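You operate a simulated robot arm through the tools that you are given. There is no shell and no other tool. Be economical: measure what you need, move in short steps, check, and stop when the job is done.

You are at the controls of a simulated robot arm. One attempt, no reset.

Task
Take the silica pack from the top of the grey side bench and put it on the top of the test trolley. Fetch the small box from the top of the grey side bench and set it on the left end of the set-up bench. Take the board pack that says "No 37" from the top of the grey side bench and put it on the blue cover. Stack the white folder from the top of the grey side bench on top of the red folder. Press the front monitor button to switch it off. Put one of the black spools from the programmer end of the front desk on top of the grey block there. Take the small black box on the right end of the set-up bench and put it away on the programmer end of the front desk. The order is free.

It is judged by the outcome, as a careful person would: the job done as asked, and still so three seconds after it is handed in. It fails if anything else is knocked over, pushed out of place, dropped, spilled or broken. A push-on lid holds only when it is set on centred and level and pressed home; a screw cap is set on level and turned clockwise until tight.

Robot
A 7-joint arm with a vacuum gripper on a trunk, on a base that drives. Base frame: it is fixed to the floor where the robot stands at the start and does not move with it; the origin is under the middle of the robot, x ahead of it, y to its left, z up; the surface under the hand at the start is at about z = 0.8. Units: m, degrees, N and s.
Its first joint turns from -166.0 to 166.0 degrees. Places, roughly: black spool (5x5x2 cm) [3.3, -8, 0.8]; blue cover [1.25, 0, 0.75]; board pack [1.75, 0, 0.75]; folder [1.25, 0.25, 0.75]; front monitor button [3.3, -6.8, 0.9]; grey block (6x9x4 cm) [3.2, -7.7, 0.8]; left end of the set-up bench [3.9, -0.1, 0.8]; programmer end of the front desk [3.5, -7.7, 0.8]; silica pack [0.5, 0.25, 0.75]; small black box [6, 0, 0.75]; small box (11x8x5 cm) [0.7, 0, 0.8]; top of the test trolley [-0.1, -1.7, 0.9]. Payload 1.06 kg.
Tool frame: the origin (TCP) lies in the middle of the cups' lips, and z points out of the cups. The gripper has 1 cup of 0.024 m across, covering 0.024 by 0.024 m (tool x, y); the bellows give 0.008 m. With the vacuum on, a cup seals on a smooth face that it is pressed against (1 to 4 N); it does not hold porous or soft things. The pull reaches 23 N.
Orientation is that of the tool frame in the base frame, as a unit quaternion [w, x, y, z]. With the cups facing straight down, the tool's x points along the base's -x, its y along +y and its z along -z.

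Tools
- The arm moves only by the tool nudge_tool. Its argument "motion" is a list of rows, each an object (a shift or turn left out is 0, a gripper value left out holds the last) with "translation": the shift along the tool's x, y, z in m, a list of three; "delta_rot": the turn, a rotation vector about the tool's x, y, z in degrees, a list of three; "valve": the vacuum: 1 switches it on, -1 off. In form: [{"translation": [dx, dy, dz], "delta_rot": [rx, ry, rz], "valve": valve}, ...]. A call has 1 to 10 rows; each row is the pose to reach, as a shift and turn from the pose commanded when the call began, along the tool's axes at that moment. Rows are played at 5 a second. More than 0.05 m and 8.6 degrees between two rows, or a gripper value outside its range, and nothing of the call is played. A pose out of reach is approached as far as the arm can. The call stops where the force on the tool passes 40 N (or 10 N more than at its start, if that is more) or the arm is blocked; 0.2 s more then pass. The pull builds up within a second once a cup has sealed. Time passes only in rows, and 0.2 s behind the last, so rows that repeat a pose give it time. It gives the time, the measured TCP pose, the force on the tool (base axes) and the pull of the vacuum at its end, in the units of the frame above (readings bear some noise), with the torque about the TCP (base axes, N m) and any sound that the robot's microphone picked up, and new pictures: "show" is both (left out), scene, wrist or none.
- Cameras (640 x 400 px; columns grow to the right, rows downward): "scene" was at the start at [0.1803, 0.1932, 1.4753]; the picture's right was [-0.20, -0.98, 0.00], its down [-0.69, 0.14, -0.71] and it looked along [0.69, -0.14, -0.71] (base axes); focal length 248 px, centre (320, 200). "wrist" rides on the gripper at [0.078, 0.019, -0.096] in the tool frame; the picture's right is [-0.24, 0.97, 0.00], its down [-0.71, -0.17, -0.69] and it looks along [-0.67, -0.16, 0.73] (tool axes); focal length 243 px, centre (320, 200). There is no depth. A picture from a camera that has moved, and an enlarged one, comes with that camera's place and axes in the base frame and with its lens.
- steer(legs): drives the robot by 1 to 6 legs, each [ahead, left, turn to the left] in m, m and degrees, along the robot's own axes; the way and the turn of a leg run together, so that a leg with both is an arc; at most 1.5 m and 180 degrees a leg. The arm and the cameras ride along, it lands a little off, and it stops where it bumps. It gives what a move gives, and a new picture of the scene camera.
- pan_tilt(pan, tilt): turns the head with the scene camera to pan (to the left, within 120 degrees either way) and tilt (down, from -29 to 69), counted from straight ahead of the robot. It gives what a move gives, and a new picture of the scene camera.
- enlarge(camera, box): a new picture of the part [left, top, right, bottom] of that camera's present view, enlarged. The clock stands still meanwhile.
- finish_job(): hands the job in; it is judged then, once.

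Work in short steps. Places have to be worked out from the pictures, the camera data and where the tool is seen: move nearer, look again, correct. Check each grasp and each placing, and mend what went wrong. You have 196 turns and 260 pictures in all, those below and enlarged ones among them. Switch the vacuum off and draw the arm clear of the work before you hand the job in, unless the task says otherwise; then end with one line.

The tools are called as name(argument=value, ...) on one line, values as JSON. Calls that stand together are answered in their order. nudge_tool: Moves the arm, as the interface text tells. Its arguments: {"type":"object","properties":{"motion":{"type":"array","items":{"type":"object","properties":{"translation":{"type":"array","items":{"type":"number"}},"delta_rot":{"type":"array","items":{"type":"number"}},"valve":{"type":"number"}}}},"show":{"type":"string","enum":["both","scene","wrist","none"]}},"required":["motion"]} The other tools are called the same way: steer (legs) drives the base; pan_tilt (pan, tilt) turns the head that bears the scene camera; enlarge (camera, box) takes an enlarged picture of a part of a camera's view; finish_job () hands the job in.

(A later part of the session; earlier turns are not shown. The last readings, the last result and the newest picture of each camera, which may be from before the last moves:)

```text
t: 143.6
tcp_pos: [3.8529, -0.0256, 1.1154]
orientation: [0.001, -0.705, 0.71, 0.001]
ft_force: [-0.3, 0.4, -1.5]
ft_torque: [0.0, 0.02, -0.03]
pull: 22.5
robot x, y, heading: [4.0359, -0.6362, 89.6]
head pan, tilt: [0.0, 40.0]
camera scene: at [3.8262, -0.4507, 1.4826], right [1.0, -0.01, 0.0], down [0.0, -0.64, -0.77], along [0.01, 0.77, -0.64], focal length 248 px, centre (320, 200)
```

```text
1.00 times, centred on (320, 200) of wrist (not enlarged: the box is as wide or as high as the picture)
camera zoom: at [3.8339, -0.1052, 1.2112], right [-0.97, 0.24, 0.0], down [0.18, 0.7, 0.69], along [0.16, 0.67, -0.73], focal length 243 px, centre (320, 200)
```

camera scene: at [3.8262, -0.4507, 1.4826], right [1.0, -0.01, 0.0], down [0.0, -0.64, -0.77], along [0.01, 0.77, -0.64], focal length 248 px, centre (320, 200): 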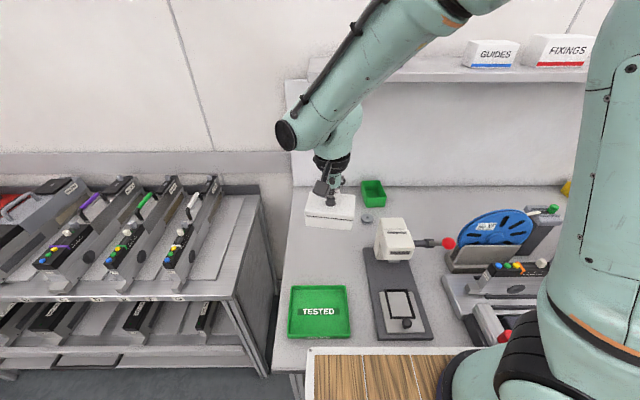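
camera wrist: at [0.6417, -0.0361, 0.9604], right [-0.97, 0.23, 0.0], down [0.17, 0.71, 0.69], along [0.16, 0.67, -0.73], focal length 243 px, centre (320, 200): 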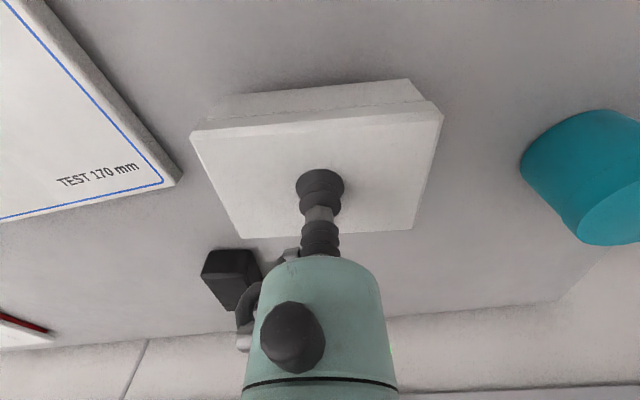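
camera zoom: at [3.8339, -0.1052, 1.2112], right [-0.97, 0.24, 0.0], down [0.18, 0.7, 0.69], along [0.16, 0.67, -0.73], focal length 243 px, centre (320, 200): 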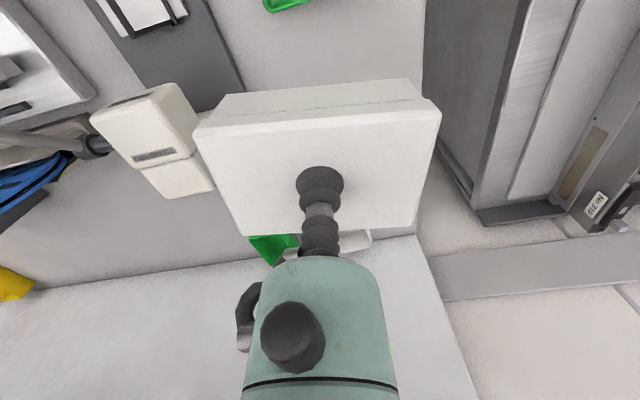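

nudge_tool(motion=[{"translation": [-0.045, 0, 0]}, {"translation": [-0.09, 0, 0]}, {"translation": [-0.13, 0, 0.02]}, {"translation": [-0.146, 0, 0.06]}, {"translation": [-0.146, 0, 0.1]}, {"translation": [-0.146, 0, 0.14]}, {"translation": [-0.146, 0, 0.18]}, {"translation": [-0.146, 0, 0.205]}, {"translation": [-0.146, 0, 0.205]}])

```text
t: 145.6
tcp_pos: [3.8526, 0.1197, 0.9115]
orientation: [0.001, -0.705, 0.709, 0.002]
ft_force: [0.2, 1.0, -1.2]
ft_torque: [-0.03, -0.01, -0.04]
pull: 23.0
robot x, y, heading: [4.0355, -0.64, 89.6]
head pan, tilt: [0.0, 40.0]
camera scene: at [3.8262, -0.4508, 1.4826], right [1.0, -0.01, 0.0], down [0.0, -0.64, -0.77], along [0.01, 0.77, -0.64], focal length 248 px, centre (320, 200)
camera wrist: at [3.8336, 0.0412, 1.0061], right [-0.97, 0.24, 0.0], down [0.18, 0.7, 0.69], along [0.16, 0.67, -0.73], focal length 243 px, centre (320, 200)
```

scene: 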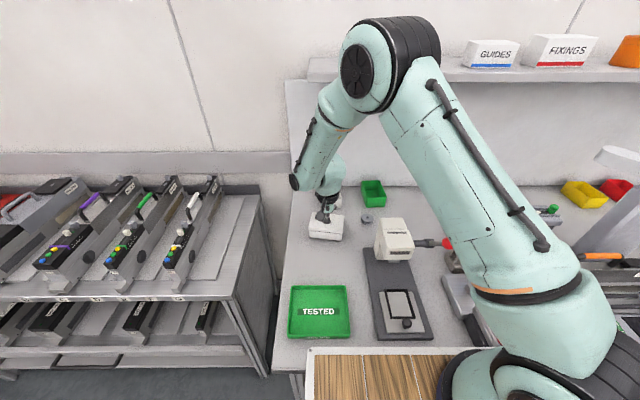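
wrist: 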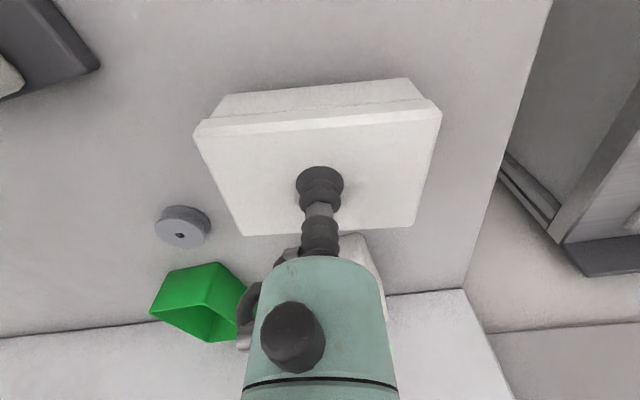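

nudge_tool(motion=[{"translation": [0, 0, 0.03]}, {"translation": [0, 0, 0.045]}, {"translation": [0, 0, 0.05]}, {"translation": [0, 0, 0.05]}], show="none")

nudge_tool(motion=[{"translation": [0, 0, 0.003]}, {"translation": [0, 0, 0.006]}, {"translation": [0, 0, 0.006]}], show="none")

nudge_tool(motion=[{"translation": [0, 0, 0.002]}, {"translation": [0, 0, 0.004]}, {"translation": [0, 0, 0.004]}], show="none")

```text
t: 146.0
tcp_pos: [3.851, 0.124, 0.8904]
orientation: [0.002, -0.704, 0.71, 0.005]
ft_force: [0.7, -3.2, 27.4]
ft_torque: [0.05, -0.03, -0.07]
pull: 23.2
robot x, y, heading: [4.0337, -0.6379, 89.5]
head pan, tilt: [0.0, 40.0]
stopped in row 2: the force on the tool passed its limit at 78 N (the readings are from after the stop); the commanded pose is now the measured one
```

```text
t: 146.3
tcp_pos: [3.8509, 0.1239, 0.891]
orientation: [0.002, -0.704, 0.71, 0.006]
ft_force: [0.0, -2.3, 18.3]
ft_torque: [-0.02, -0.04, -0.09]
pull: 23.5
robot x, y, heading: [4.0345, -0.637, 89.8]
head pan, tilt: [0.0, 40.0]
stopped in row 1: the force on the tool passed its limit at 47 N (the readings are from after the stop); the commanded pose is now the measured one
```

```text
t: 146.8
tcp_pos: [3.8499, 0.1274, 0.8912]
orientation: [0.003, -0.704, 0.71, 0.009]
ft_force: [0.2, -2.3, 18.1]
ft_torque: [-0.01, -0.09, -0.06]
pull: 22.3
robot x, y, heading: [4.0311, -0.6326, 89.6]
head pan, tilt: [0.0, 40.0]
stopped in row 2: the force on the tool passed its limit at 44 N (the readings are from after the stop); the commanded pose is now the measured one
```

The bench is higher here (≈0.84) – contact already. Checking the picture.

nudge_tool(motion=[{"translation": [0, 0, -0.002]}, {"translation": [0, 0, -0.002]}])

enlarge(camera="scene", box=[270, 170, 430, 270])

```text
t: 147.4
tcp_pos: [3.8507, 0.1257, 0.8913]
orientation: [0.003, -0.704, 0.71, 0.007]
ft_force: [-0.9, 0.6, 5.2]
ft_torque: [-0.03, -0.03, 0.06]
pull: 22.7
robot x, y, heading: [4.0369, -0.638, 89.4]
head pan, tilt: [0.0, 40.0]
camera scene: at [3.8262, -0.451, 1.4826], right [1.0, -0.01, 0.0], down [0.0, -0.64, -0.77], along [0.01, 0.77, -0.64], focal length 248 px, centre (320, 200)
camera wrist: at [3.832, 0.0454, 0.9854], right [-0.97, 0.24, 0.01], down [0.18, 0.7, 0.69], along [0.16, 0.68, -0.72], focal length 243 px, centre (320, 200)
```

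scene: 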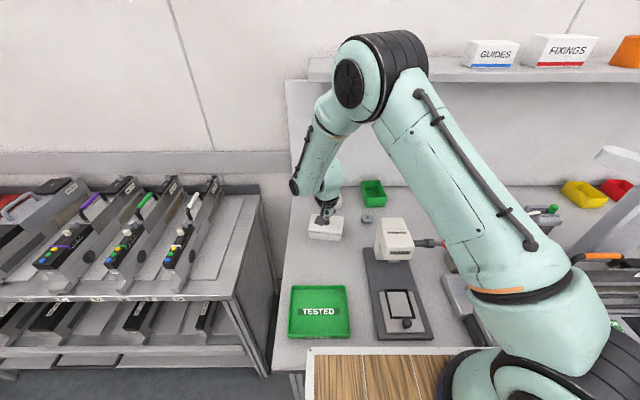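
wrist: 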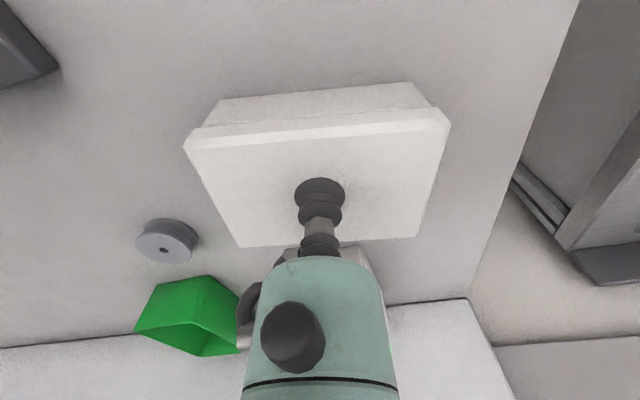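

```text
4.00 times, centred on (350, 220) of scene
camera zoom: at [3.8262, -0.451, 1.4826], right [1.0, -0.01, 0.0], down [0.0, -0.64, -0.77], along [0.01, 0.77, -0.64], focal length 990 px, centre (200, 120)
```

zoom: 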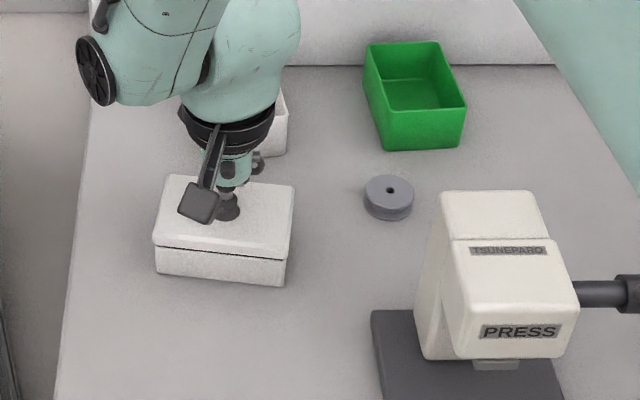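

Box rests on the bench, intact. Release and rise.

nudge_tool(motion=[{"translation": [0, 0, 0.0], "valve": -1}, {"translation": [0, 0, 0]}, {"translation": [0, 0, 0]}, {"translation": [0, 0, -0.015]}, {"translation": [0, 0, -0.05]}, {"translation": [0, 0, -0.1]}, {"translation": [0.03, -0.0, -0.13]}, {"translation": [0.07, 0.0, -0.15]}, {"translation": [0.11, 0, -0.15]}, {"translation": [0.15, 0, -0.15]}])

enlarge(camera="scene", box=[270, 170, 430, 270])

```text
t: 149.6
tcp_pos: [3.8493, -0.0262, 1.0368]
orientation: [0.002, -0.704, 0.71, 0.008]
ft_force: [0.0, 0.2, -0.1]
ft_torque: [-0.02, 0.02, 0.03]
pull: 0.2
robot x, y, heading: [4.0356, -0.6393, 89.8]
head pan, tilt: [0.0, 40.0]
camera scene: at [3.8262, -0.4505, 1.4826], right [1.0, -0.01, 0.0], down [0.0, -0.64, -0.77], along [0.01, 0.77, -0.64], focal length 248 px, centre (320, 200)
camera wrist: at [3.8299, -0.106, 1.1302], right [-0.97, 0.24, 0.01], down [0.18, 0.7, 0.69], along [0.16, 0.67, -0.72], focal length 243 px, centre (320, 200)
```

scene: 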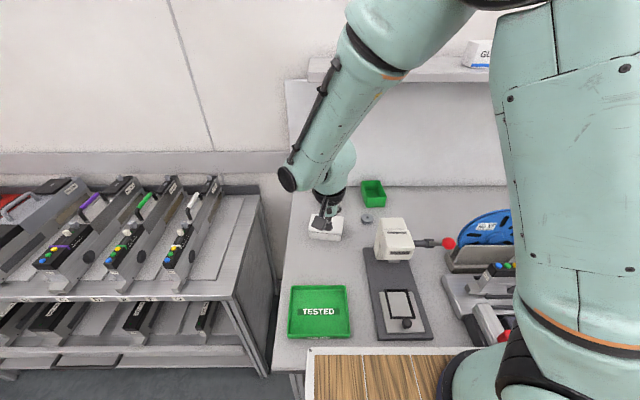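
wrist: 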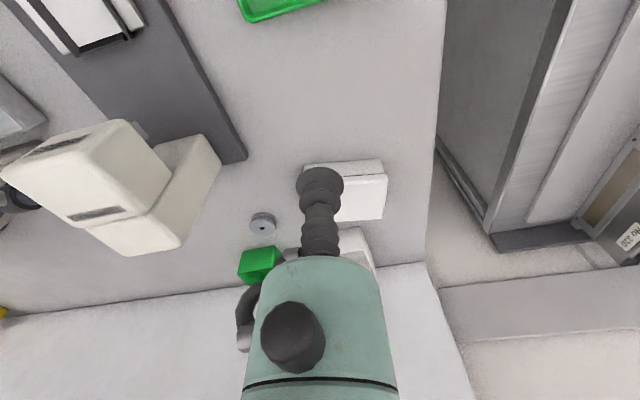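

```text
4.00 times, centred on (350, 220) of scene
camera zoom: at [3.8262, -0.4505, 1.4826], right [1.0, -0.01, 0.0], down [0.0, -0.64, -0.77], along [0.01, 0.77, -0.64], focal length 990 px, centre (200, 120)
```

zoom: 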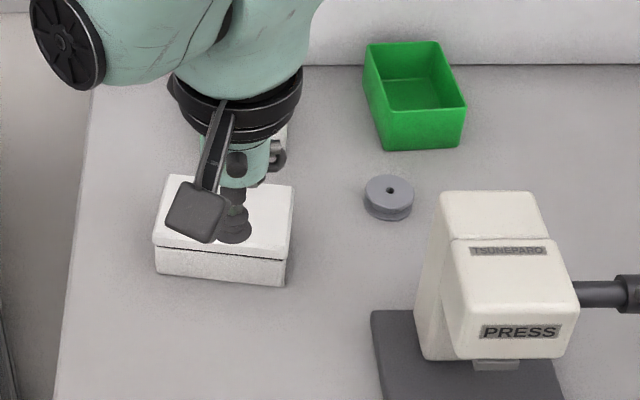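

Small box placed. Back off and move to the right end of the bench.

steer(legs=[[-0.45, 0, 0], [0, -1.4, 0]])

pan_tilt(pan=-40, tilt=35)

```text
t: 158.9
tcp_pos: [5.2339, -0.4694, 1.0365]
orientation: [-0.002, 0.713, -0.701, -0.007]
ft_force: [-0.2, 0.0, -1.0]
ft_torque: [0.02, 0.02, -0.01]
pull: 0.0
robot x, y, heading: [5.4352, -1.0792, 91.1]
head pan, tilt: [0.0, 40.0]
camera scene: at [5.2241, -0.8954, 1.4826], right [1.0, 0.02, 0.0], down [0.01, -0.64, -0.77], along [-0.01, 0.77, -0.64], focal length 248 px, centre (320, 200)
```

scene: 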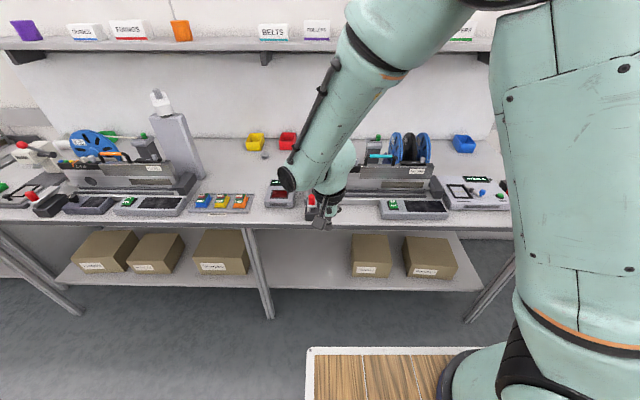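

```text
t: 160.0
tcp_pos: [5.2347, -0.468, 1.0361]
orientation: [-0.002, 0.714, -0.7, -0.008]
ft_force: [-0.6, 0.2, -0.4]
ft_torque: [0.03, 0.01, 0.03]
pull: 0.1
robot x, y, heading: [5.4359, -1.0765, 91.1]
head pan, tilt: [-40.0, 35.0]
camera scene: at [5.281, -0.9118, 1.4902], right [0.78, -0.63, 0.0], down [-0.36, -0.45, -0.82], along [0.51, 0.64, -0.57], focal length 248 px, centre (320, 200)
```

scene: 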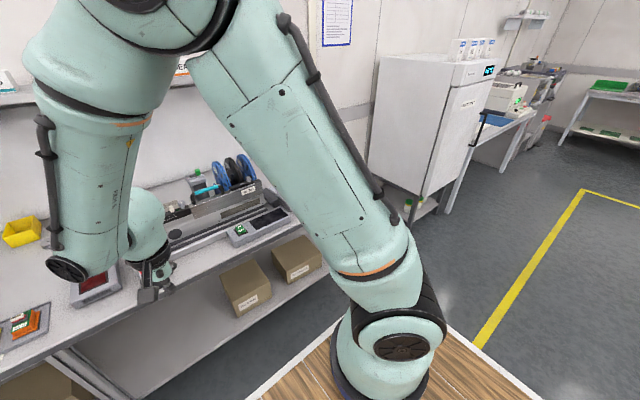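

steer(legs=[[0, -0.5, -1.0]])

pan_tilt(pan=0, tilt=40)

```text
t: 162.9
tcp_pos: [5.7455, -0.4616, 1.0361]
orientation: [0.002, -0.705, 0.709, 0.007]
ft_force: [-0.4, 0.3, -0.1]
ft_torque: [-0.02, 0.01, 0.02]
pull: 0.0
robot x, y, heading: [5.9339, -1.0701, 89.6]
head pan, tilt: [-40.0, 35.0]
camera scene: at [5.7807, -0.9045, 1.4902], right [0.76, -0.65, 0.0], down [-0.37, -0.44, -0.82], along [0.53, 0.62, -0.57], focal length 248 px, centre (320, 200)
```

scene: 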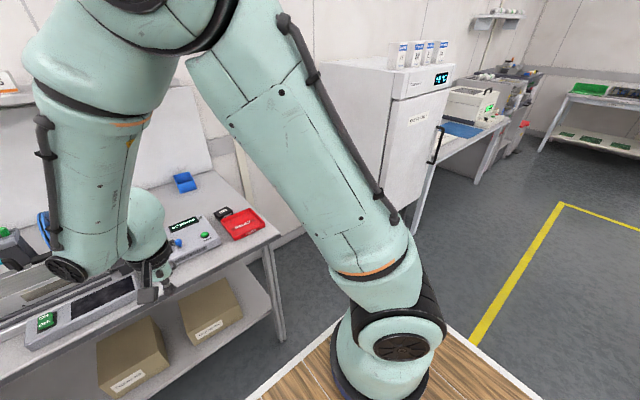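

```text
t: 164.0
tcp_pos: [5.7458, -0.4607, 1.0369]
orientation: [0.003, -0.704, 0.71, 0.007]
ft_force: [0.2, -0.1, 0.9]
ft_torque: [-0.02, 0.01, 0.01]
pull: 0.2
robot x, y, heading: [5.9328, -1.0713, 89.3]
head pan, tilt: [0.0, 40.0]
camera scene: at [5.7242, -0.8865, 1.4826], right [1.0, -0.01, 0.0], down [0.0, -0.64, -0.77], along [0.01, 0.77, -0.64], focal length 248 px, centre (320, 200)
```

scene: 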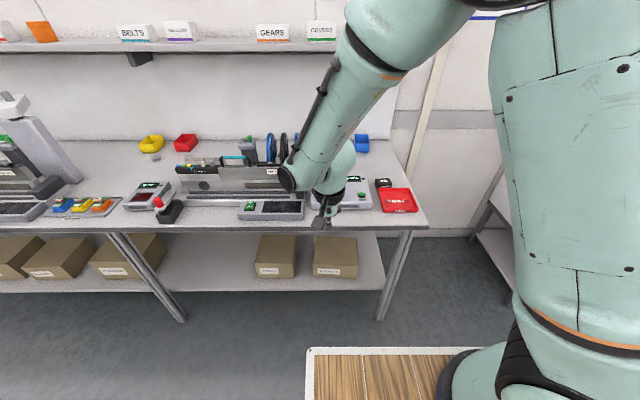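

enlarge(camera="scene", box=[330, 160, 430, 222])

```text
6.40 times, centred on (380, 191) of scene
camera zoom: at [5.7242, -0.8865, 1.4826], right [1.0, -0.01, 0.0], down [0.0, -0.64, -0.77], along [0.01, 0.77, -0.64], focal length 1584 px, centre (-64, 258)
```

zoom: 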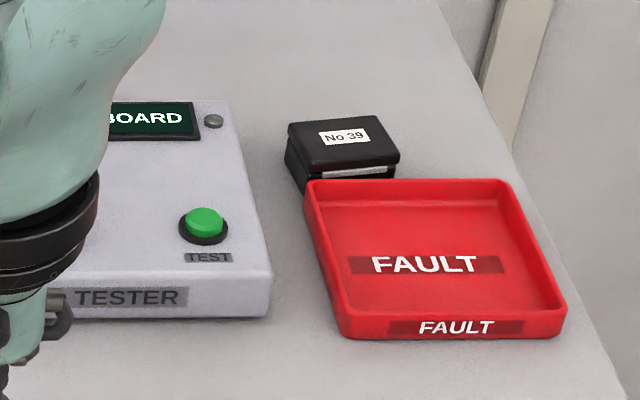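

nudge_tool(motion=[{"translation": [0.0, -0.045, 0]}, {"translation": [0, -0.09, 0]}, {"translation": [0, -0.135, 0]}, {"translation": [0, -0.18, 0]}, {"translation": [0, -0.22, 0]}, {"translation": [0, -0.22, 0]}], show="none")

steer(legs=[[0.42, 0, 0.5]])

enlarge(camera="wrist", box=[0, 0, 640, 400])

```text
t: 165.4
tcp_pos: [5.9672, -0.4632, 1.0362]
orientation: [0.003, -0.705, 0.709, 0.009]
ft_force: [-0.6, 0.0, 0.5]
ft_torque: [0.01, 0.02, 0.0]
pull: 0.0
robot x, y, heading: [5.9296, -1.0694, 89.5]
head pan, tilt: [0.0, 40.0]
```

```text
t: 167.9
tcp_pos: [5.9633, -0.0459, 1.0348]
orientation: [-0.002, 0.707, -0.707, -0.008]
ft_force: [-0.3, 0.7, 0.1]
ft_torque: [0.02, 0.0, 0.0]
pull: 0.2
robot x, y, heading: [5.9337, -0.6545, 90.0]
head pan, tilt: [0.0, 40.0]
camera scene: at [5.7237, -0.4711, 1.4826], right [1.0, 0.0, 0.0], down [0.0, -0.64, -0.77], along [0.0, 0.77, -0.64], focal length 248 px, centre (320, 200)
```

scene: 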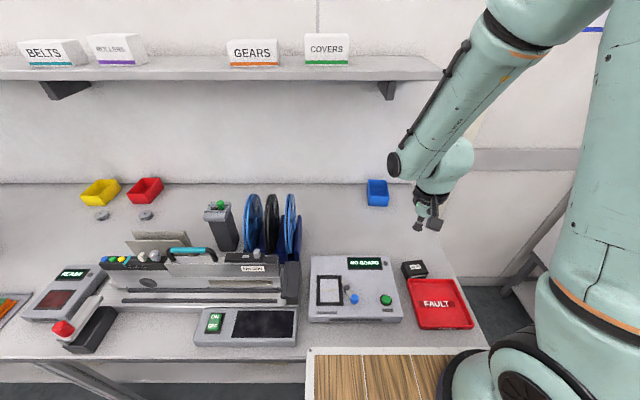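

```text
1.00 times, centred on (320, 200) of wrist (not enlarged: the box is as wide or as high as the picture)
camera zoom: at [5.9454, -0.1267, 1.1289], right [-0.97, 0.23, 0.01], down [0.18, 0.7, 0.69], along [0.16, 0.68, -0.72], focal length 243 px, centre (320, 200)
```

zoom: 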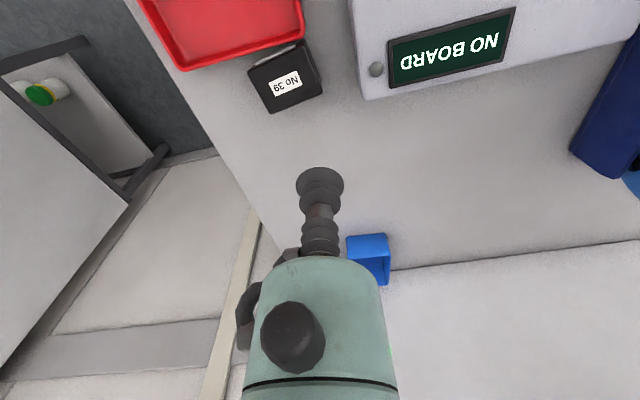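

Black box "No 39" is at about (5.997, -0.054). Moving over it and lowering to z ≈ 0.92.

nudge_tool(motion=[{"translation": [0.009, -0.034, 0.02]}, {"translation": [0.009, -0.034, 0.06]}, {"translation": [0.009, -0.034, 0.1]}, {"translation": [0.009, -0.034, 0.115]}, {"translation": [0.009, -0.034, 0.115]}], show="wrist")

```text
t: 169.2
tcp_pos: [5.9953, -0.053, 0.9185]
orientation: [-0.003, 0.708, -0.707, -0.007]
ft_force: [0.2, 0.7, 0.9]
ft_torque: [0.01, -0.02, 0.03]
pull: 0.1
robot x, y, heading: [5.9321, -0.6539, 90.1]
head pan, tilt: [0.0, 40.0]
camera wrist: at [5.9783, -0.134, 1.0121], right [-0.97, 0.23, 0.01], down [0.18, 0.7, 0.69], along [0.16, 0.68, -0.72], focal length 243 px, centre (320, 200)
```

wrist: 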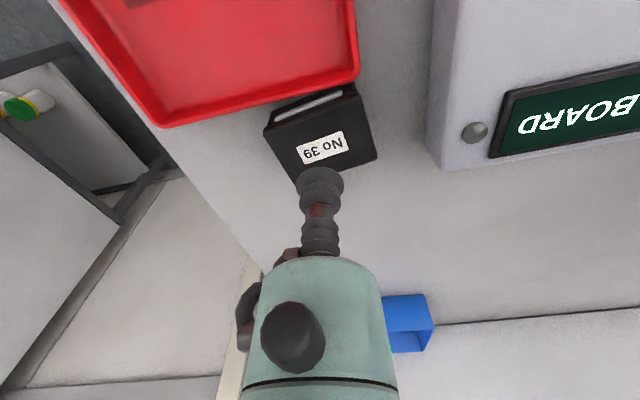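

nudge_tool(motion=[{"translation": [0, 0, 0.015], "valve": 1}, {"translation": [0, 0, 0.025]}, {"translation": [0, 0, 0.03]}, {"translation": [0, 0, 0.03]}], show="wrist")

```text
t: 170.2
tcp_pos: [5.9969, -0.0524, 0.8894]
orientation: [0.003, -0.707, 0.707, 0.007]
ft_force: [0.0, -0.3, 0.3]
ft_torque: [0.01, 0.01, 0.0]
pull: 0.1
robot x, y, heading: [5.9353, -0.6566, 90.1]
head pan, tilt: [0.0, 40.0]
camera wrist: at [5.9787, -0.1335, 0.9832], right [-0.97, 0.23, 0.01], down [0.18, 0.7, 0.69], along [0.16, 0.68, -0.72], focal length 243 px, centre (320, 200)
```

wrist: 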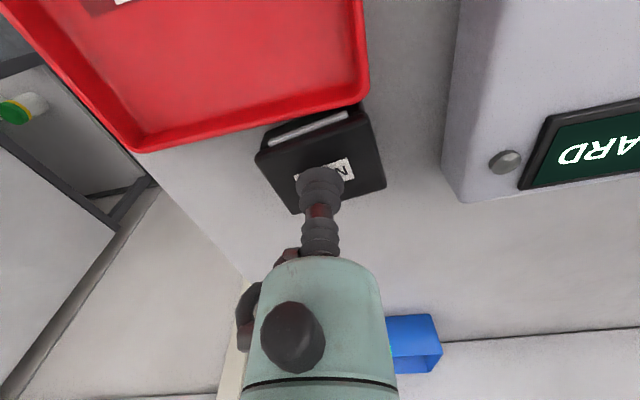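

nudge_tool(motion=[{"translation": [0, 0, 0.004]}, {"translation": [0, 0, 0.006]}, {"translation": [0, 0, 0.006]}], show="none")

nudge_tool(motion=[{"translation": [0, 0, 0.003]}, {"translation": [0, 0, 0.004]}, {"translation": [0, 0, 0.004]}, {"translation": [0, 0, 0.004]}], show="none")

```text
t: 170.9
tcp_pos: [5.9956, -0.0517, 0.8829]
orientation: [-0.003, 0.707, -0.707, -0.008]
ft_force: [0.1, 0.0, 0.5]
ft_torque: [0.02, -0.02, -0.02]
pull: 23.0
robot x, y, heading: [5.9347, -0.6551, 90.2]
head pan, tilt: [0.0, 40.0]
```

```text
t: 171.9
tcp_pos: [5.9961, -0.0515, 0.8793]
orientation: [0.003, -0.707, 0.707, 0.007]
ft_force: [0.4, 0.9, 4.5]
ft_torque: [-0.11, -0.06, -0.01]
pull: 22.7
robot x, y, heading: [5.9313, -0.6559, 90.1]
head pan, tilt: [0.0, 40.0]
```

Sealed. Lifting slowly and checking that the whole box comes.

nudge_tool(motion=[{"translation": [0, 0, -0.006]}, {"translation": [0, 0, -0.012]}, {"translation": [0, 0, -0.025]}, {"translation": [0, 0, -0.04]}, {"translation": [0, 0, -0.04]}])

enlarge(camera="scene", box=[360, 220, 480, 295])

```text
t: 173.2
tcp_pos: [5.9952, -0.0545, 0.9208]
orientation: [0.003, -0.707, 0.707, 0.007]
ft_force: [-0.1, 0.1, -0.7]
ft_torque: [0.0, 0.0, -0.01]
pull: 23.1
robot x, y, heading: [5.9331, -0.6544, 90.3]
head pan, tilt: [0.0, 40.0]
camera scene: at [5.7237, -0.4711, 1.4826], right [1.0, 0.0, 0.0], down [0.0, -0.64, -0.77], along [0.0, 0.77, -0.64], focal length 248 px, centre (320, 200)
camera wrist: at [5.9783, -0.1345, 1.0141], right [-0.97, 0.23, 0.01], down [0.18, 0.7, 0.69], along [0.16, 0.68, -0.72], focal length 243 px, centre (320, 200)
```

scene: 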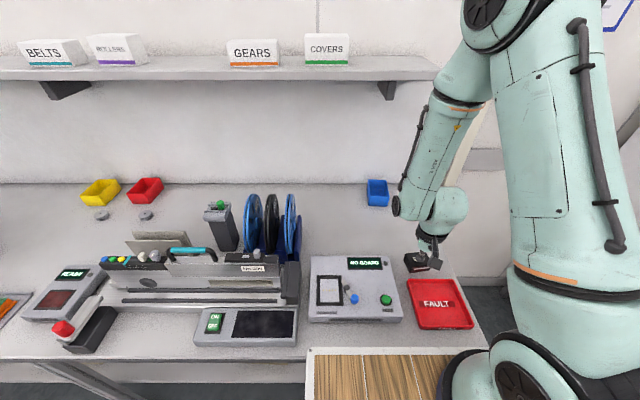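
wrist: 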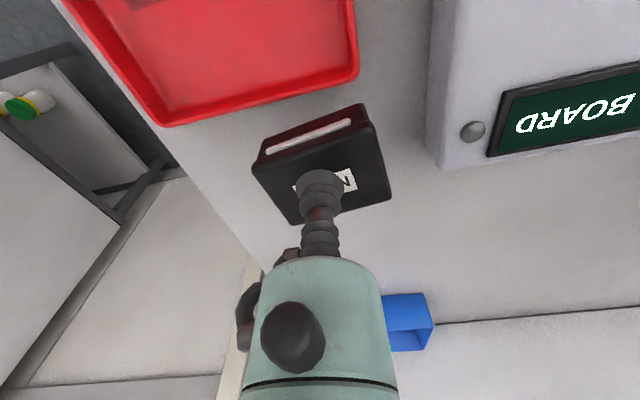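

```text
5.33 times, centred on (420, 258) of scene
camera zoom: at [5.7237, -0.4711, 1.4826], right [1.0, 0.0, 0.0], down [0.0, -0.64, -0.77], along [0.0, 0.77, -0.64], focal length 1320 px, centre (-213, -107)
```

zoom: 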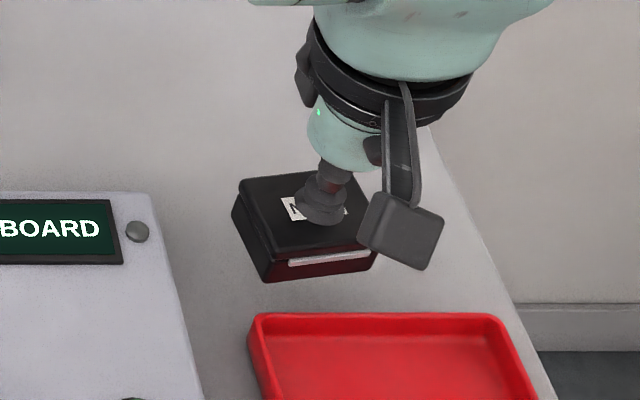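

Whole box held. Raise, back off, then survey the route south.

nudge_tool(motion=[{"translation": [0, 0, -0.04]}, {"translation": [0, 0, -0.08]}, {"translation": [0, 0, -0.12]}, {"translation": [0, 0, -0.15]}], show="none")

steer(legs=[[-0.5, 0, 0]])

steer(legs=[[0, 0, -90]])

pan_tilt(pan=-100, tilt=20)

```text
t: 174.2
tcp_pos: [5.996, -0.0539, 1.0708]
orientation: [0.002, -0.707, 0.708, 0.007]
ft_force: [0.3, 0.2, -1.6]
ft_torque: [-0.03, 0.0, 0.02]
pull: 22.5
robot x, y, heading: [5.9313, -0.6548, 89.9]
head pan, tilt: [0.0, 40.0]
```

```text
t: 177.1
tcp_pos: [5.9982, -0.5503, 1.0692]
orientation: [0.001, -0.707, 0.707, 0.007]
ft_force: [-0.5, -0.3, -1.0]
ft_torque: [0.02, -0.02, 0.0]
pull: 23.1
robot x, y, heading: [5.9362, -1.1533, 89.7]
head pan, tilt: [0.0, 40.0]
camera scene: at [5.7245, -0.9665, 1.4826], right [1.0, 0.0, 0.0], down [0.0, -0.64, -0.77], along [0.0, 0.77, -0.64], focal length 248 px, centre (320, 200)
```

scene: 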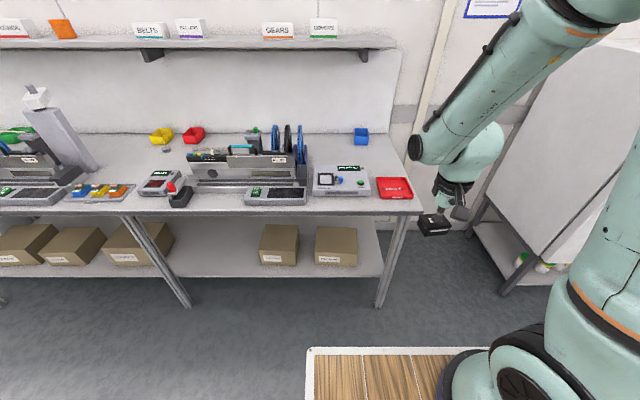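

```text
t: 181.3
tcp_pos: [6.5361, -1.2098, 1.07]
orientation: [0.007, -0.004, 1.0, 0.003]
ft_force: [0.1, -0.1, -0.2]
ft_torque: [0.0, 0.03, -0.03]
pull: 23.2
robot x, y, heading: [5.935, -1.1527, 0.7]
head pan, tilt: [0.0, 40.0]
camera scene: at [6.1178, -0.9399, 1.4826], right [0.01, -1.0, 0.0], down [-0.64, -0.01, -0.77], along [0.77, 0.01, -0.64], focal length 248 px, centre (320, 200)
```

scene: 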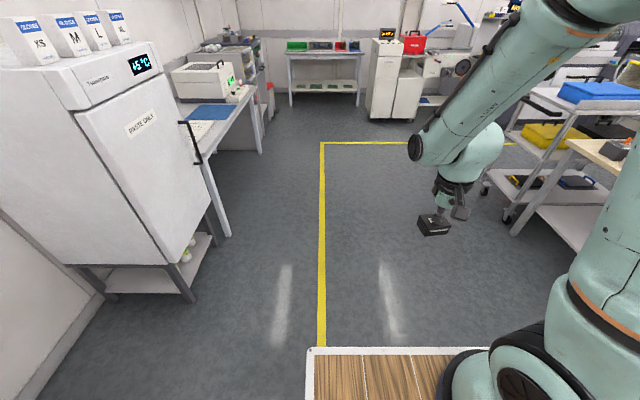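

```text
t: 183.0
tcp_pos: [6.5354, -1.2099, 1.0702]
orientation: [0.007, -0.004, 1.0, 0.002]
ft_force: [1.0, -0.1, 0.6]
ft_torque: [0.0, -0.01, 0.02]
pull: 23.4
robot x, y, heading: [5.9347, -1.1535, 0.6]
head pan, tilt: [-100.0, 20.0]
camera scene: at [6.0175, -1.0325, 1.514], right [-0.99, 0.16, 0.0], down [0.06, 0.34, -0.94], along [-0.15, -0.93, -0.34], focal length 248 px, centre (320, 200)
```

scene: 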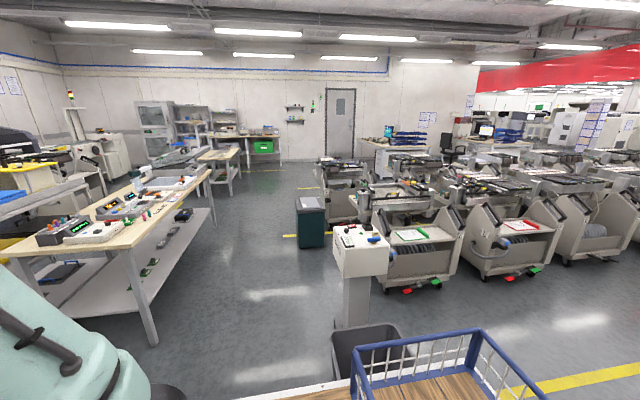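

Route: south through the aisle at x ≈ 6.4, between the pedestal/bin (x ≈ 5.6) and the benches (x ≈ 6.95).

steer(legs=[[0, 0, -90], [0, 0.45, 0], [1.0, 0, 0]])

pan_tilt(pan=10, tilt=20)

```text
t: 194.4
tcp_pos: [6.286, -2.7608, 1.0685]
orientation: [0.007, 0.711, 0.703, -0.002]
ft_force: [-0.2, 0.6, 0.2]
ft_torque: [-0.02, 0.0, -0.01]
pull: 23.0
robot x, y, heading: [6.3566, -2.161, -90.5]
head pan, tilt: [-100.0, 20.0]
camera scene: at [6.4747, -2.2447, 1.514], right [0.18, 0.98, 0.0], down [0.34, -0.06, -0.94], along [-0.92, 0.17, -0.34], focal length 248 px, centre (320, 200)
```

scene: 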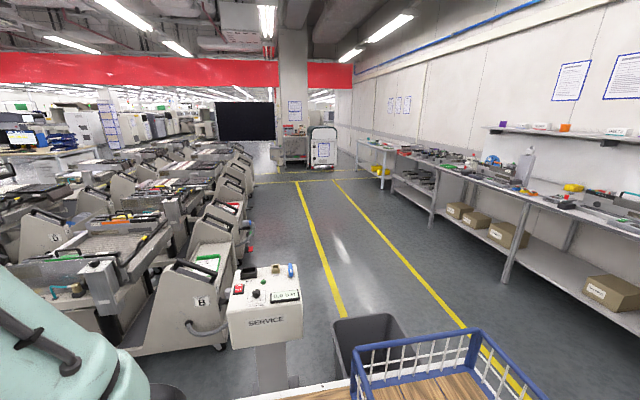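

```text
t: 196.2
tcp_pos: [6.2867, -2.7591, 1.07]
orientation: [0.008, 0.711, 0.703, -0.003]
ft_force: [0.0, -0.3, -0.7]
ft_torque: [-0.03, -0.01, 0.0]
pull: 22.6
robot x, y, heading: [6.3577, -2.1617, -90.7]
head pan, tilt: [10.0, 20.0]
camera scene: at [6.5814, -2.3537, 1.514], right [-0.99, -0.16, 0.0], down [-0.06, 0.34, -0.94], along [0.15, -0.93, -0.34], focal length 248 px, centre (320, 200)
```

scene: 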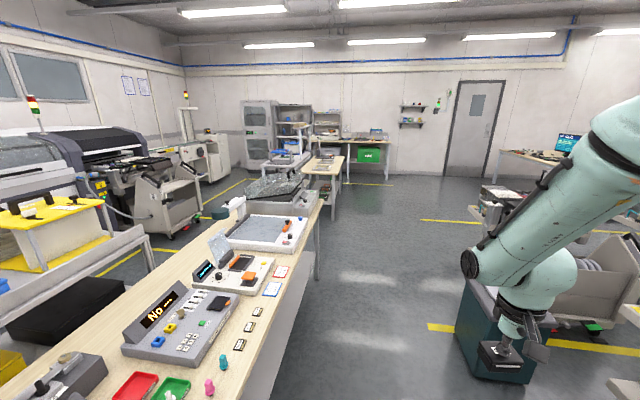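

steer(legs=[[1.5, 0, 0.6], [1.4, 0, 0]])

pan_tilt(pan=-60, tilt=20)

```text
t: 210.2
tcp_pos: [6.2688, -5.6356, 1.0695]
orientation: [0.008, 0.709, 0.705, -0.003]
ft_force: [-0.3, -0.8, -1.1]
ft_torque: [-0.03, -0.01, -0.03]
pull: 23.4
robot x, y, heading: [6.3401, -5.0352, -90.3]
head pan, tilt: [10.0, 20.0]
camera scene: at [6.5615, -5.2282, 1.514], right [-0.99, -0.17, 0.0], down [-0.06, 0.34, -0.94], along [0.16, -0.93, -0.34], focal length 248 px, centre (320, 200)
```

scene: 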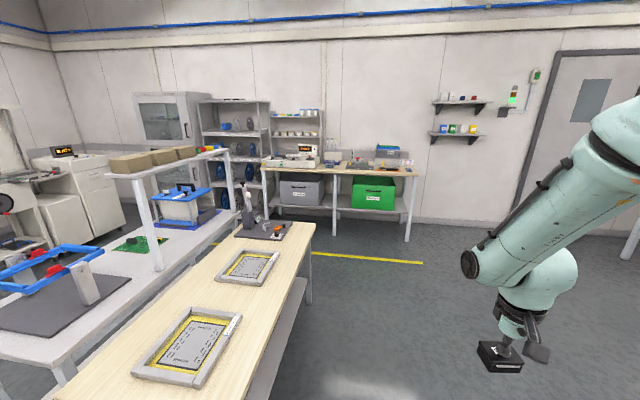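

```text
t: 211.6
tcp_pos: [6.2697, -5.6371, 1.0705]
orientation: [0.007, 0.709, 0.705, -0.002]
ft_force: [0.3, 0.5, -1.4]
ft_torque: [-0.01, 0.03, -0.01]
pull: 23.0
robot x, y, heading: [6.3383, -5.0341, -90.3]
head pan, tilt: [-60.0, 20.0]
camera scene: at [6.4649, -5.1826, 1.514], right [-0.5, 0.87, 0.0], down [0.3, 0.17, -0.94], along [-0.82, -0.47, -0.34], focal length 248 px, centre (320, 200)
```

scene: 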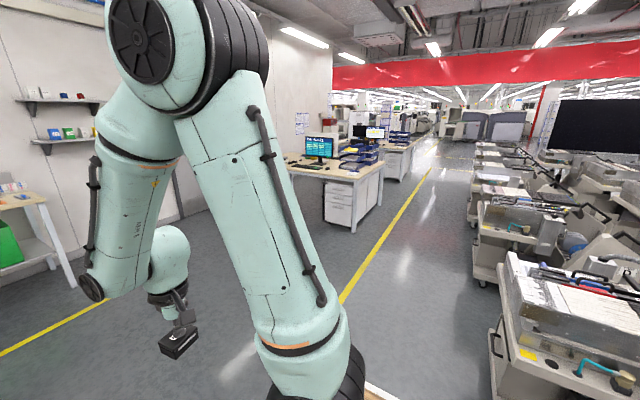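

steer(legs=[[1.2, 0, 0], [0, 0, -90], [0.7, 0, 0], [0, 1.0, 0]])

pan_tilt(pan=0, tilt=25)

```text
t: 229.6
tcp_pos: [5.0356, -7.1381, 1.0703]
orientation: [0.004, 1.0, -0.012, -0.008]
ft_force: [-0.7, -0.7, 1.1]
ft_torque: [-0.01, 0.01, 0.0]
pull: 23.5
robot x, y, heading: [5.6337, -7.218, 178.5]
head pan, tilt: [-60.0, 20.0]
camera scene: at [5.4862, -7.3417, 1.514], right [0.88, 0.48, 0.0], down [0.16, -0.3, -0.94], along [-0.45, 0.82, -0.34], focal length 248 px, centre (320, 200)
```

scene: 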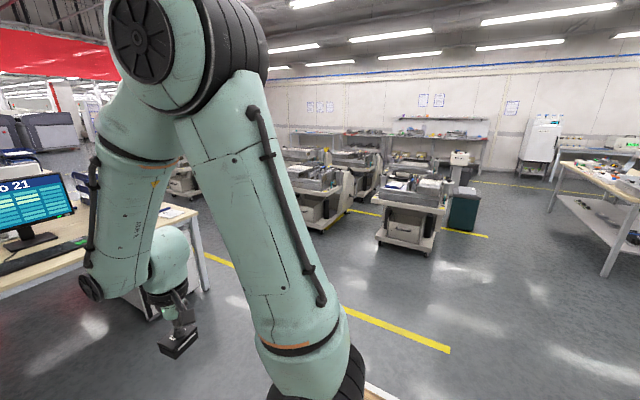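

```text
t: 230.9
tcp_pos: [5.0359, -7.1372, 1.0707]
orientation: [0.004, 1.0, -0.012, -0.008]
ft_force: [-0.1, 0.2, 0.2]
ft_torque: [0.0, 0.01, 0.02]
pull: 22.9
robot x, y, heading: [5.634, -7.2155, 178.6]
head pan, tilt: [0.0, 25.0]
camera scene: at [5.4387, -7.4211, 1.506], right [0.03, 1.0, 0.0], down [0.42, -0.01, -0.91], along [-0.91, 0.02, -0.42], focal length 248 px, centre (320, 200)
```

scene: 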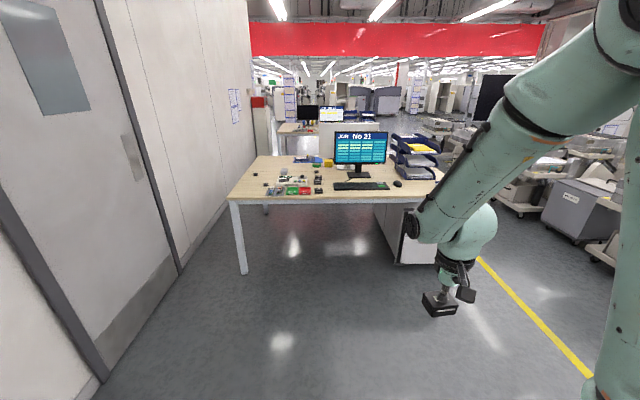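

enlarge(camera="scene", box=[220, 110, 440, 248])

```text
2.90 times, centred on (330, 179) of scene
camera zoom: at [5.4387, -7.4211, 1.506], right [0.03, 1.0, 0.0], down [0.42, -0.01, -0.91], along [-0.91, 0.02, -0.42], focal length 718 px, centre (291, 261)
```

zoom: 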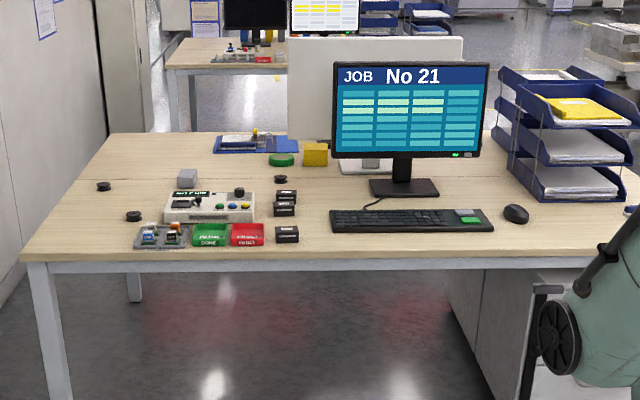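

steer(legs=[[0, 0, 1.5], [1.1, 0.45, 0]])

pan_tilt(pan=0, tilt=40)

```text
t: 237.4
tcp_pos: [3.9256, -7.6128, 1.0693]
orientation: [0.004, 1.0, 0.004, -0.008]
ft_force: [0.1, 0.3, -0.7]
ft_torque: [-0.01, 0.02, 0.02]
pull: 22.6
robot x, y, heading: [4.5274, -7.6681, -179.5]
head pan, tilt: [0.0, 25.0]
camera scene: at [4.3377, -7.8842, 1.5059], right [-0.01, 1.0, 0.0], down [0.42, 0.0, -0.91], along [-0.91, -0.01, -0.42], focal length 248 px, centre (320, 200)
```

scene: 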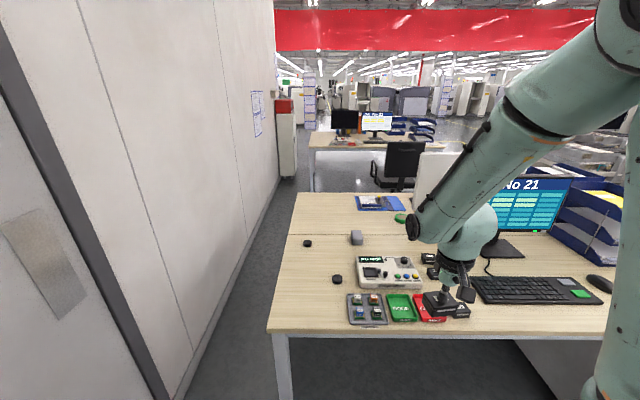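

```text
t: 238.1
tcp_pos: [3.9251, -7.6137, 1.0703]
orientation: [0.004, 1.0, 0.004, -0.008]
ft_force: [-0.3, -0.8, -1.0]
ft_torque: [0.0, -0.02, 0.0]
pull: 23.3
robot x, y, heading: [4.5312, -7.6722, -179.3]
head pan, tilt: [0.0, 40.0]
camera scene: at [4.3448, -7.8842, 1.4827], right [-0.01, 1.0, 0.0], down [0.64, 0.01, -0.77], along [-0.77, -0.01, -0.64], focal length 248 px, centre (320, 200)
```

scene: 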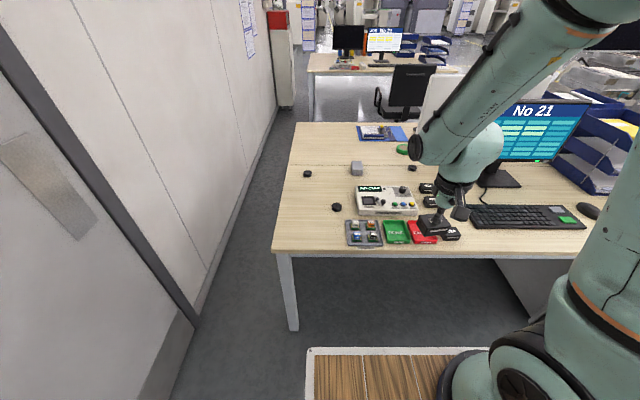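

steer(legs=[[0.3, 0.05, -0.5]])

nudge_tool(motion=[{"translation": [0, 0.045, 0]}, {"translation": [0, 0.09, 0]}, {"translation": [0, 0.135, 0]}, {"translation": [0, 0.18, 0]}, {"translation": [0, 0.225, 0]}, {"translation": [0, 0.27, 0]}, {"translation": [0, 0.29, 0]}, {"translation": [0, 0.29, 0]}])

```text
t: 240.2
tcp_pos: [3.6245, -7.6526, 1.0698]
orientation: [0.004, 1.0, -0.005, -0.008]
ft_force: [-0.1, -0.1, -0.2]
ft_torque: [0.01, -0.01, 0.03]
pull: 22.9
robot x, y, heading: [4.2257, -7.7203, 179.7]
head pan, tilt: [0.0, 40.0]
camera scene: at [4.0389, -7.931, 1.4826], right [0.01, 1.0, 0.0], down [0.64, 0.0, -0.77], along [-0.77, 0.01, -0.64], focal length 248 px, centre (320, 200)
```

scene: 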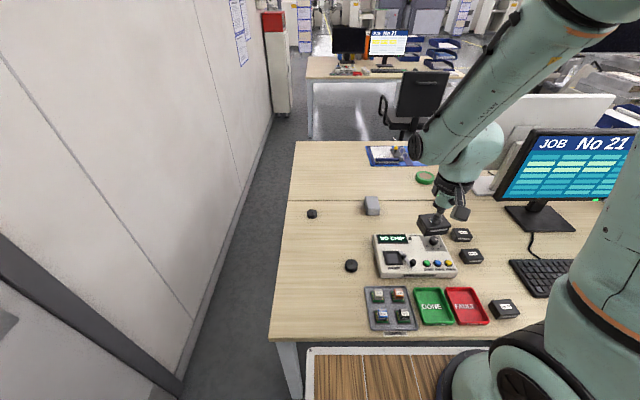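

```text
t: 242.0
tcp_pos: [3.6239, -7.9421, 1.0722]
orientation: [0.003, 1.0, -0.004, -0.007]
ft_force: [0.1, 0.6, -0.8]
ft_torque: [0.01, -0.03, 0.03]
pull: 22.6
robot x, y, heading: [4.2227, -7.7217, 179.8]
head pan, tilt: [0.0, 40.0]
camera scene: at [4.039, -7.931, 1.4826], right [0.01, 1.0, 0.0], down [0.64, 0.0, -0.77], along [-0.77, 0.01, -0.64], focal length 248 px, centre (320, 200)
camera wrist: at [3.7032, -7.963, 1.1656], right [-0.24, -0.97, 0.01], down [-0.7, 0.18, 0.69], along [-0.68, 0.16, -0.72], focal length 243 px, centre (320, 200)
```

scene: 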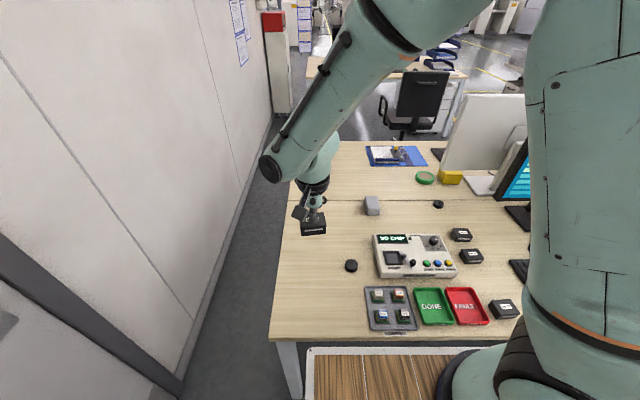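
wrist: 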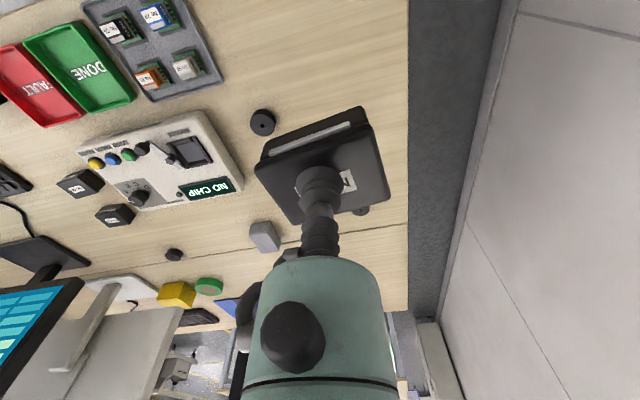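

nudge_tool(motion=[{"translation": [0.03, 0.006, 0.03]}, {"translation": [0.036, 0.006, 0.07]}, {"translation": [0.036, 0.006, 0.11]}, {"translation": [0.036, 0.006, 0.15]}, {"translation": [0.036, 0.006, 0.18]}, {"translation": [0.036, 0.006, 0.2]}, {"translation": [0.036, 0.006, 0.2]}])

```text
t: 243.6
tcp_pos: [3.6549, -7.9507, 0.8726]
orientation: [0.004, 1.0, -0.003, -0.008]
ft_force: [0.0, 0.5, -0.6]
ft_torque: [0.01, 0.03, 0.01]
pull: 23.0
robot x, y, heading: [4.2226, -7.7211, 179.5]
head pan, tilt: [0.0, 40.0]
camera scene: at [4.039, -7.931, 1.4826], right [0.01, 1.0, 0.0], down [0.64, 0.0, -0.77], along [-0.77, 0.01, -0.64], focal length 248 px, centre (320, 200)
camera wrist: at [3.7354, -7.971, 0.9657], right [-0.24, -0.97, 0.01], down [-0.7, 0.18, 0.69], along [-0.68, 0.16, -0.72], focal length 243 px, centre (320, 200)
```

scene: 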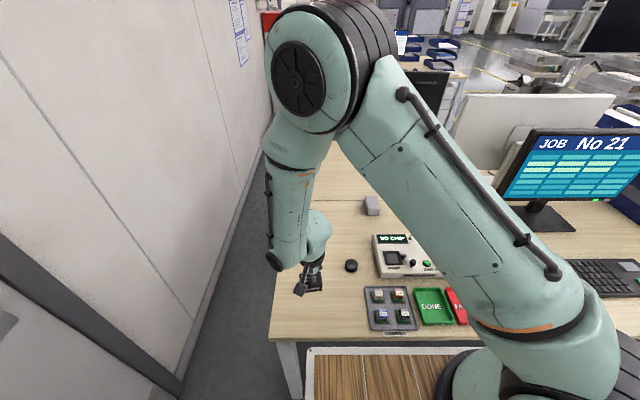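
wrist: 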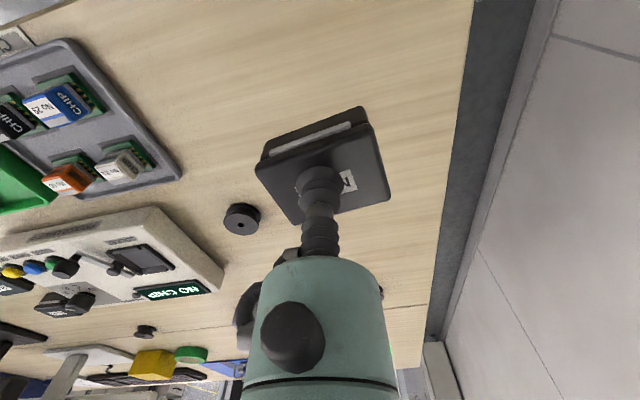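

nudge_tool(motion=[{"translation": [0, 0, 0.012]}, {"translation": [0, 0, 0.024]}, {"translation": [0, 0, 0.034]}, {"translation": [0, 0, 0.04]}, {"translation": [0, 0, 0.04]}], show="wrist")

```text
t: 244.8
tcp_pos: [3.6534, -7.9529, 0.8324]
orientation: [0.004, 1.0, -0.004, -0.008]
ft_force: [0.4, -0.1, -0.6]
ft_torque: [-0.01, -0.01, -0.01]
pull: 22.8
robot x, y, heading: [4.2262, -7.7195, 179.7]
head pan, tilt: [0.0, 40.0]
camera wrist: at [3.7335, -7.9719, 0.926], right [-0.24, -0.97, 0.01], down [-0.7, 0.18, 0.69], along [-0.68, 0.16, -0.72], focal length 243 px, centre (320, 200)
```

wrist: 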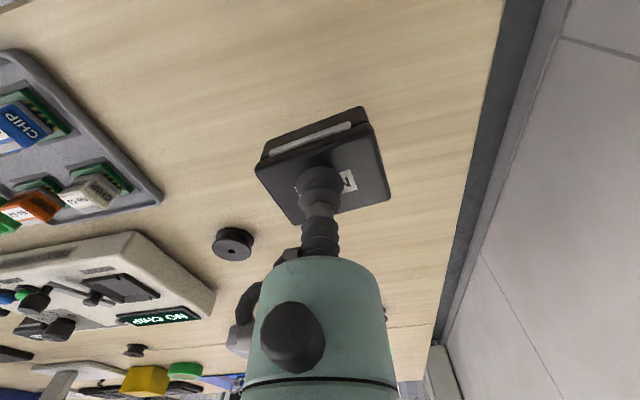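

nudge_tool(motion=[{"translation": [0, 0, 0.01]}, {"translation": [0, 0, 0.02]}, {"translation": [0, 0, 0.027]}, {"translation": [0, 0, 0.03]}, {"translation": [0, 0, 0.03]}], show="none")

nudge_tool(motion=[{"translation": [0, 0, 0.003]}, {"translation": [0, 0, 0.005]}, {"translation": [0, 0, 0.005]}], show="none")

```text
t: 246.0
tcp_pos: [3.6525, -7.9519, 0.8006]
orientation: [0.003, 1.0, -0.005, -0.008]
ft_force: [-0.1, -0.2, -0.3]
ft_torque: [-0.03, 0.01, -0.01]
pull: 22.4
robot x, y, heading: [4.2223, -7.719, 179.6]
head pan, tilt: [0.0, 40.0]
```

```text
t: 246.8
tcp_pos: [3.6534, -7.9512, 0.7964]
orientation: [0.004, 1.0, -0.004, -0.007]
ft_force: [-0.1, -0.2, -0.6]
ft_torque: [0.01, -0.01, -0.02]
pull: 22.8
robot x, y, heading: [4.2264, -7.7232, 179.3]
head pan, tilt: [0.0, 40.0]
```

nudge_tool(motion=[{"translation": [0, 0, 0.003]}, {"translation": [0, 0, 0.005]}, {"translation": [0, 0, 0.005]}], show="none")

nudge_tool(motion=[{"translation": [0, 0, 0.003]}, {"translation": [0, 0, 0.004]}, {"translation": [0, 0, 0.004]}], show="wrist")

```text
t: 247.6
tcp_pos: [3.6544, -7.9525, 0.7925]
orientation: [0.003, 1.0, -0.004, -0.007]
ft_force: [0.3, 0.3, -0.5]
ft_torque: [0.02, -0.02, 0.01]
pull: 22.8
robot x, y, heading: [4.2228, -7.725, 179.7]
head pan, tilt: [0.0, 40.0]
```

```text
t: 248.4
tcp_pos: [3.6538, -7.9525, 0.7878]
orientation: [0.003, 1.0, -0.003, -0.007]
ft_force: [0.4, 0.2, -0.7]
ft_torque: [0.0, 0.01, 0.0]
pull: 23.0
robot x, y, heading: [4.2235, -7.723, 179.5]
head pan, tilt: [0.0, 40.0]
camera wrist: at [3.7338, -7.972, 0.8816], right [-0.24, -0.97, 0.01], down [-0.7, 0.18, 0.69], along [-0.68, 0.16, -0.72], focal length 243 px, centre (320, 200)
```

wrist: 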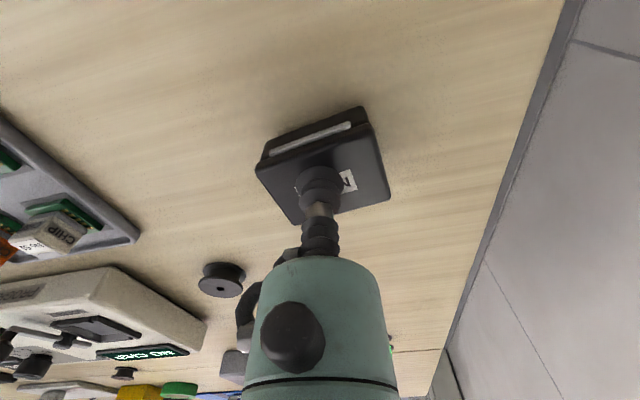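

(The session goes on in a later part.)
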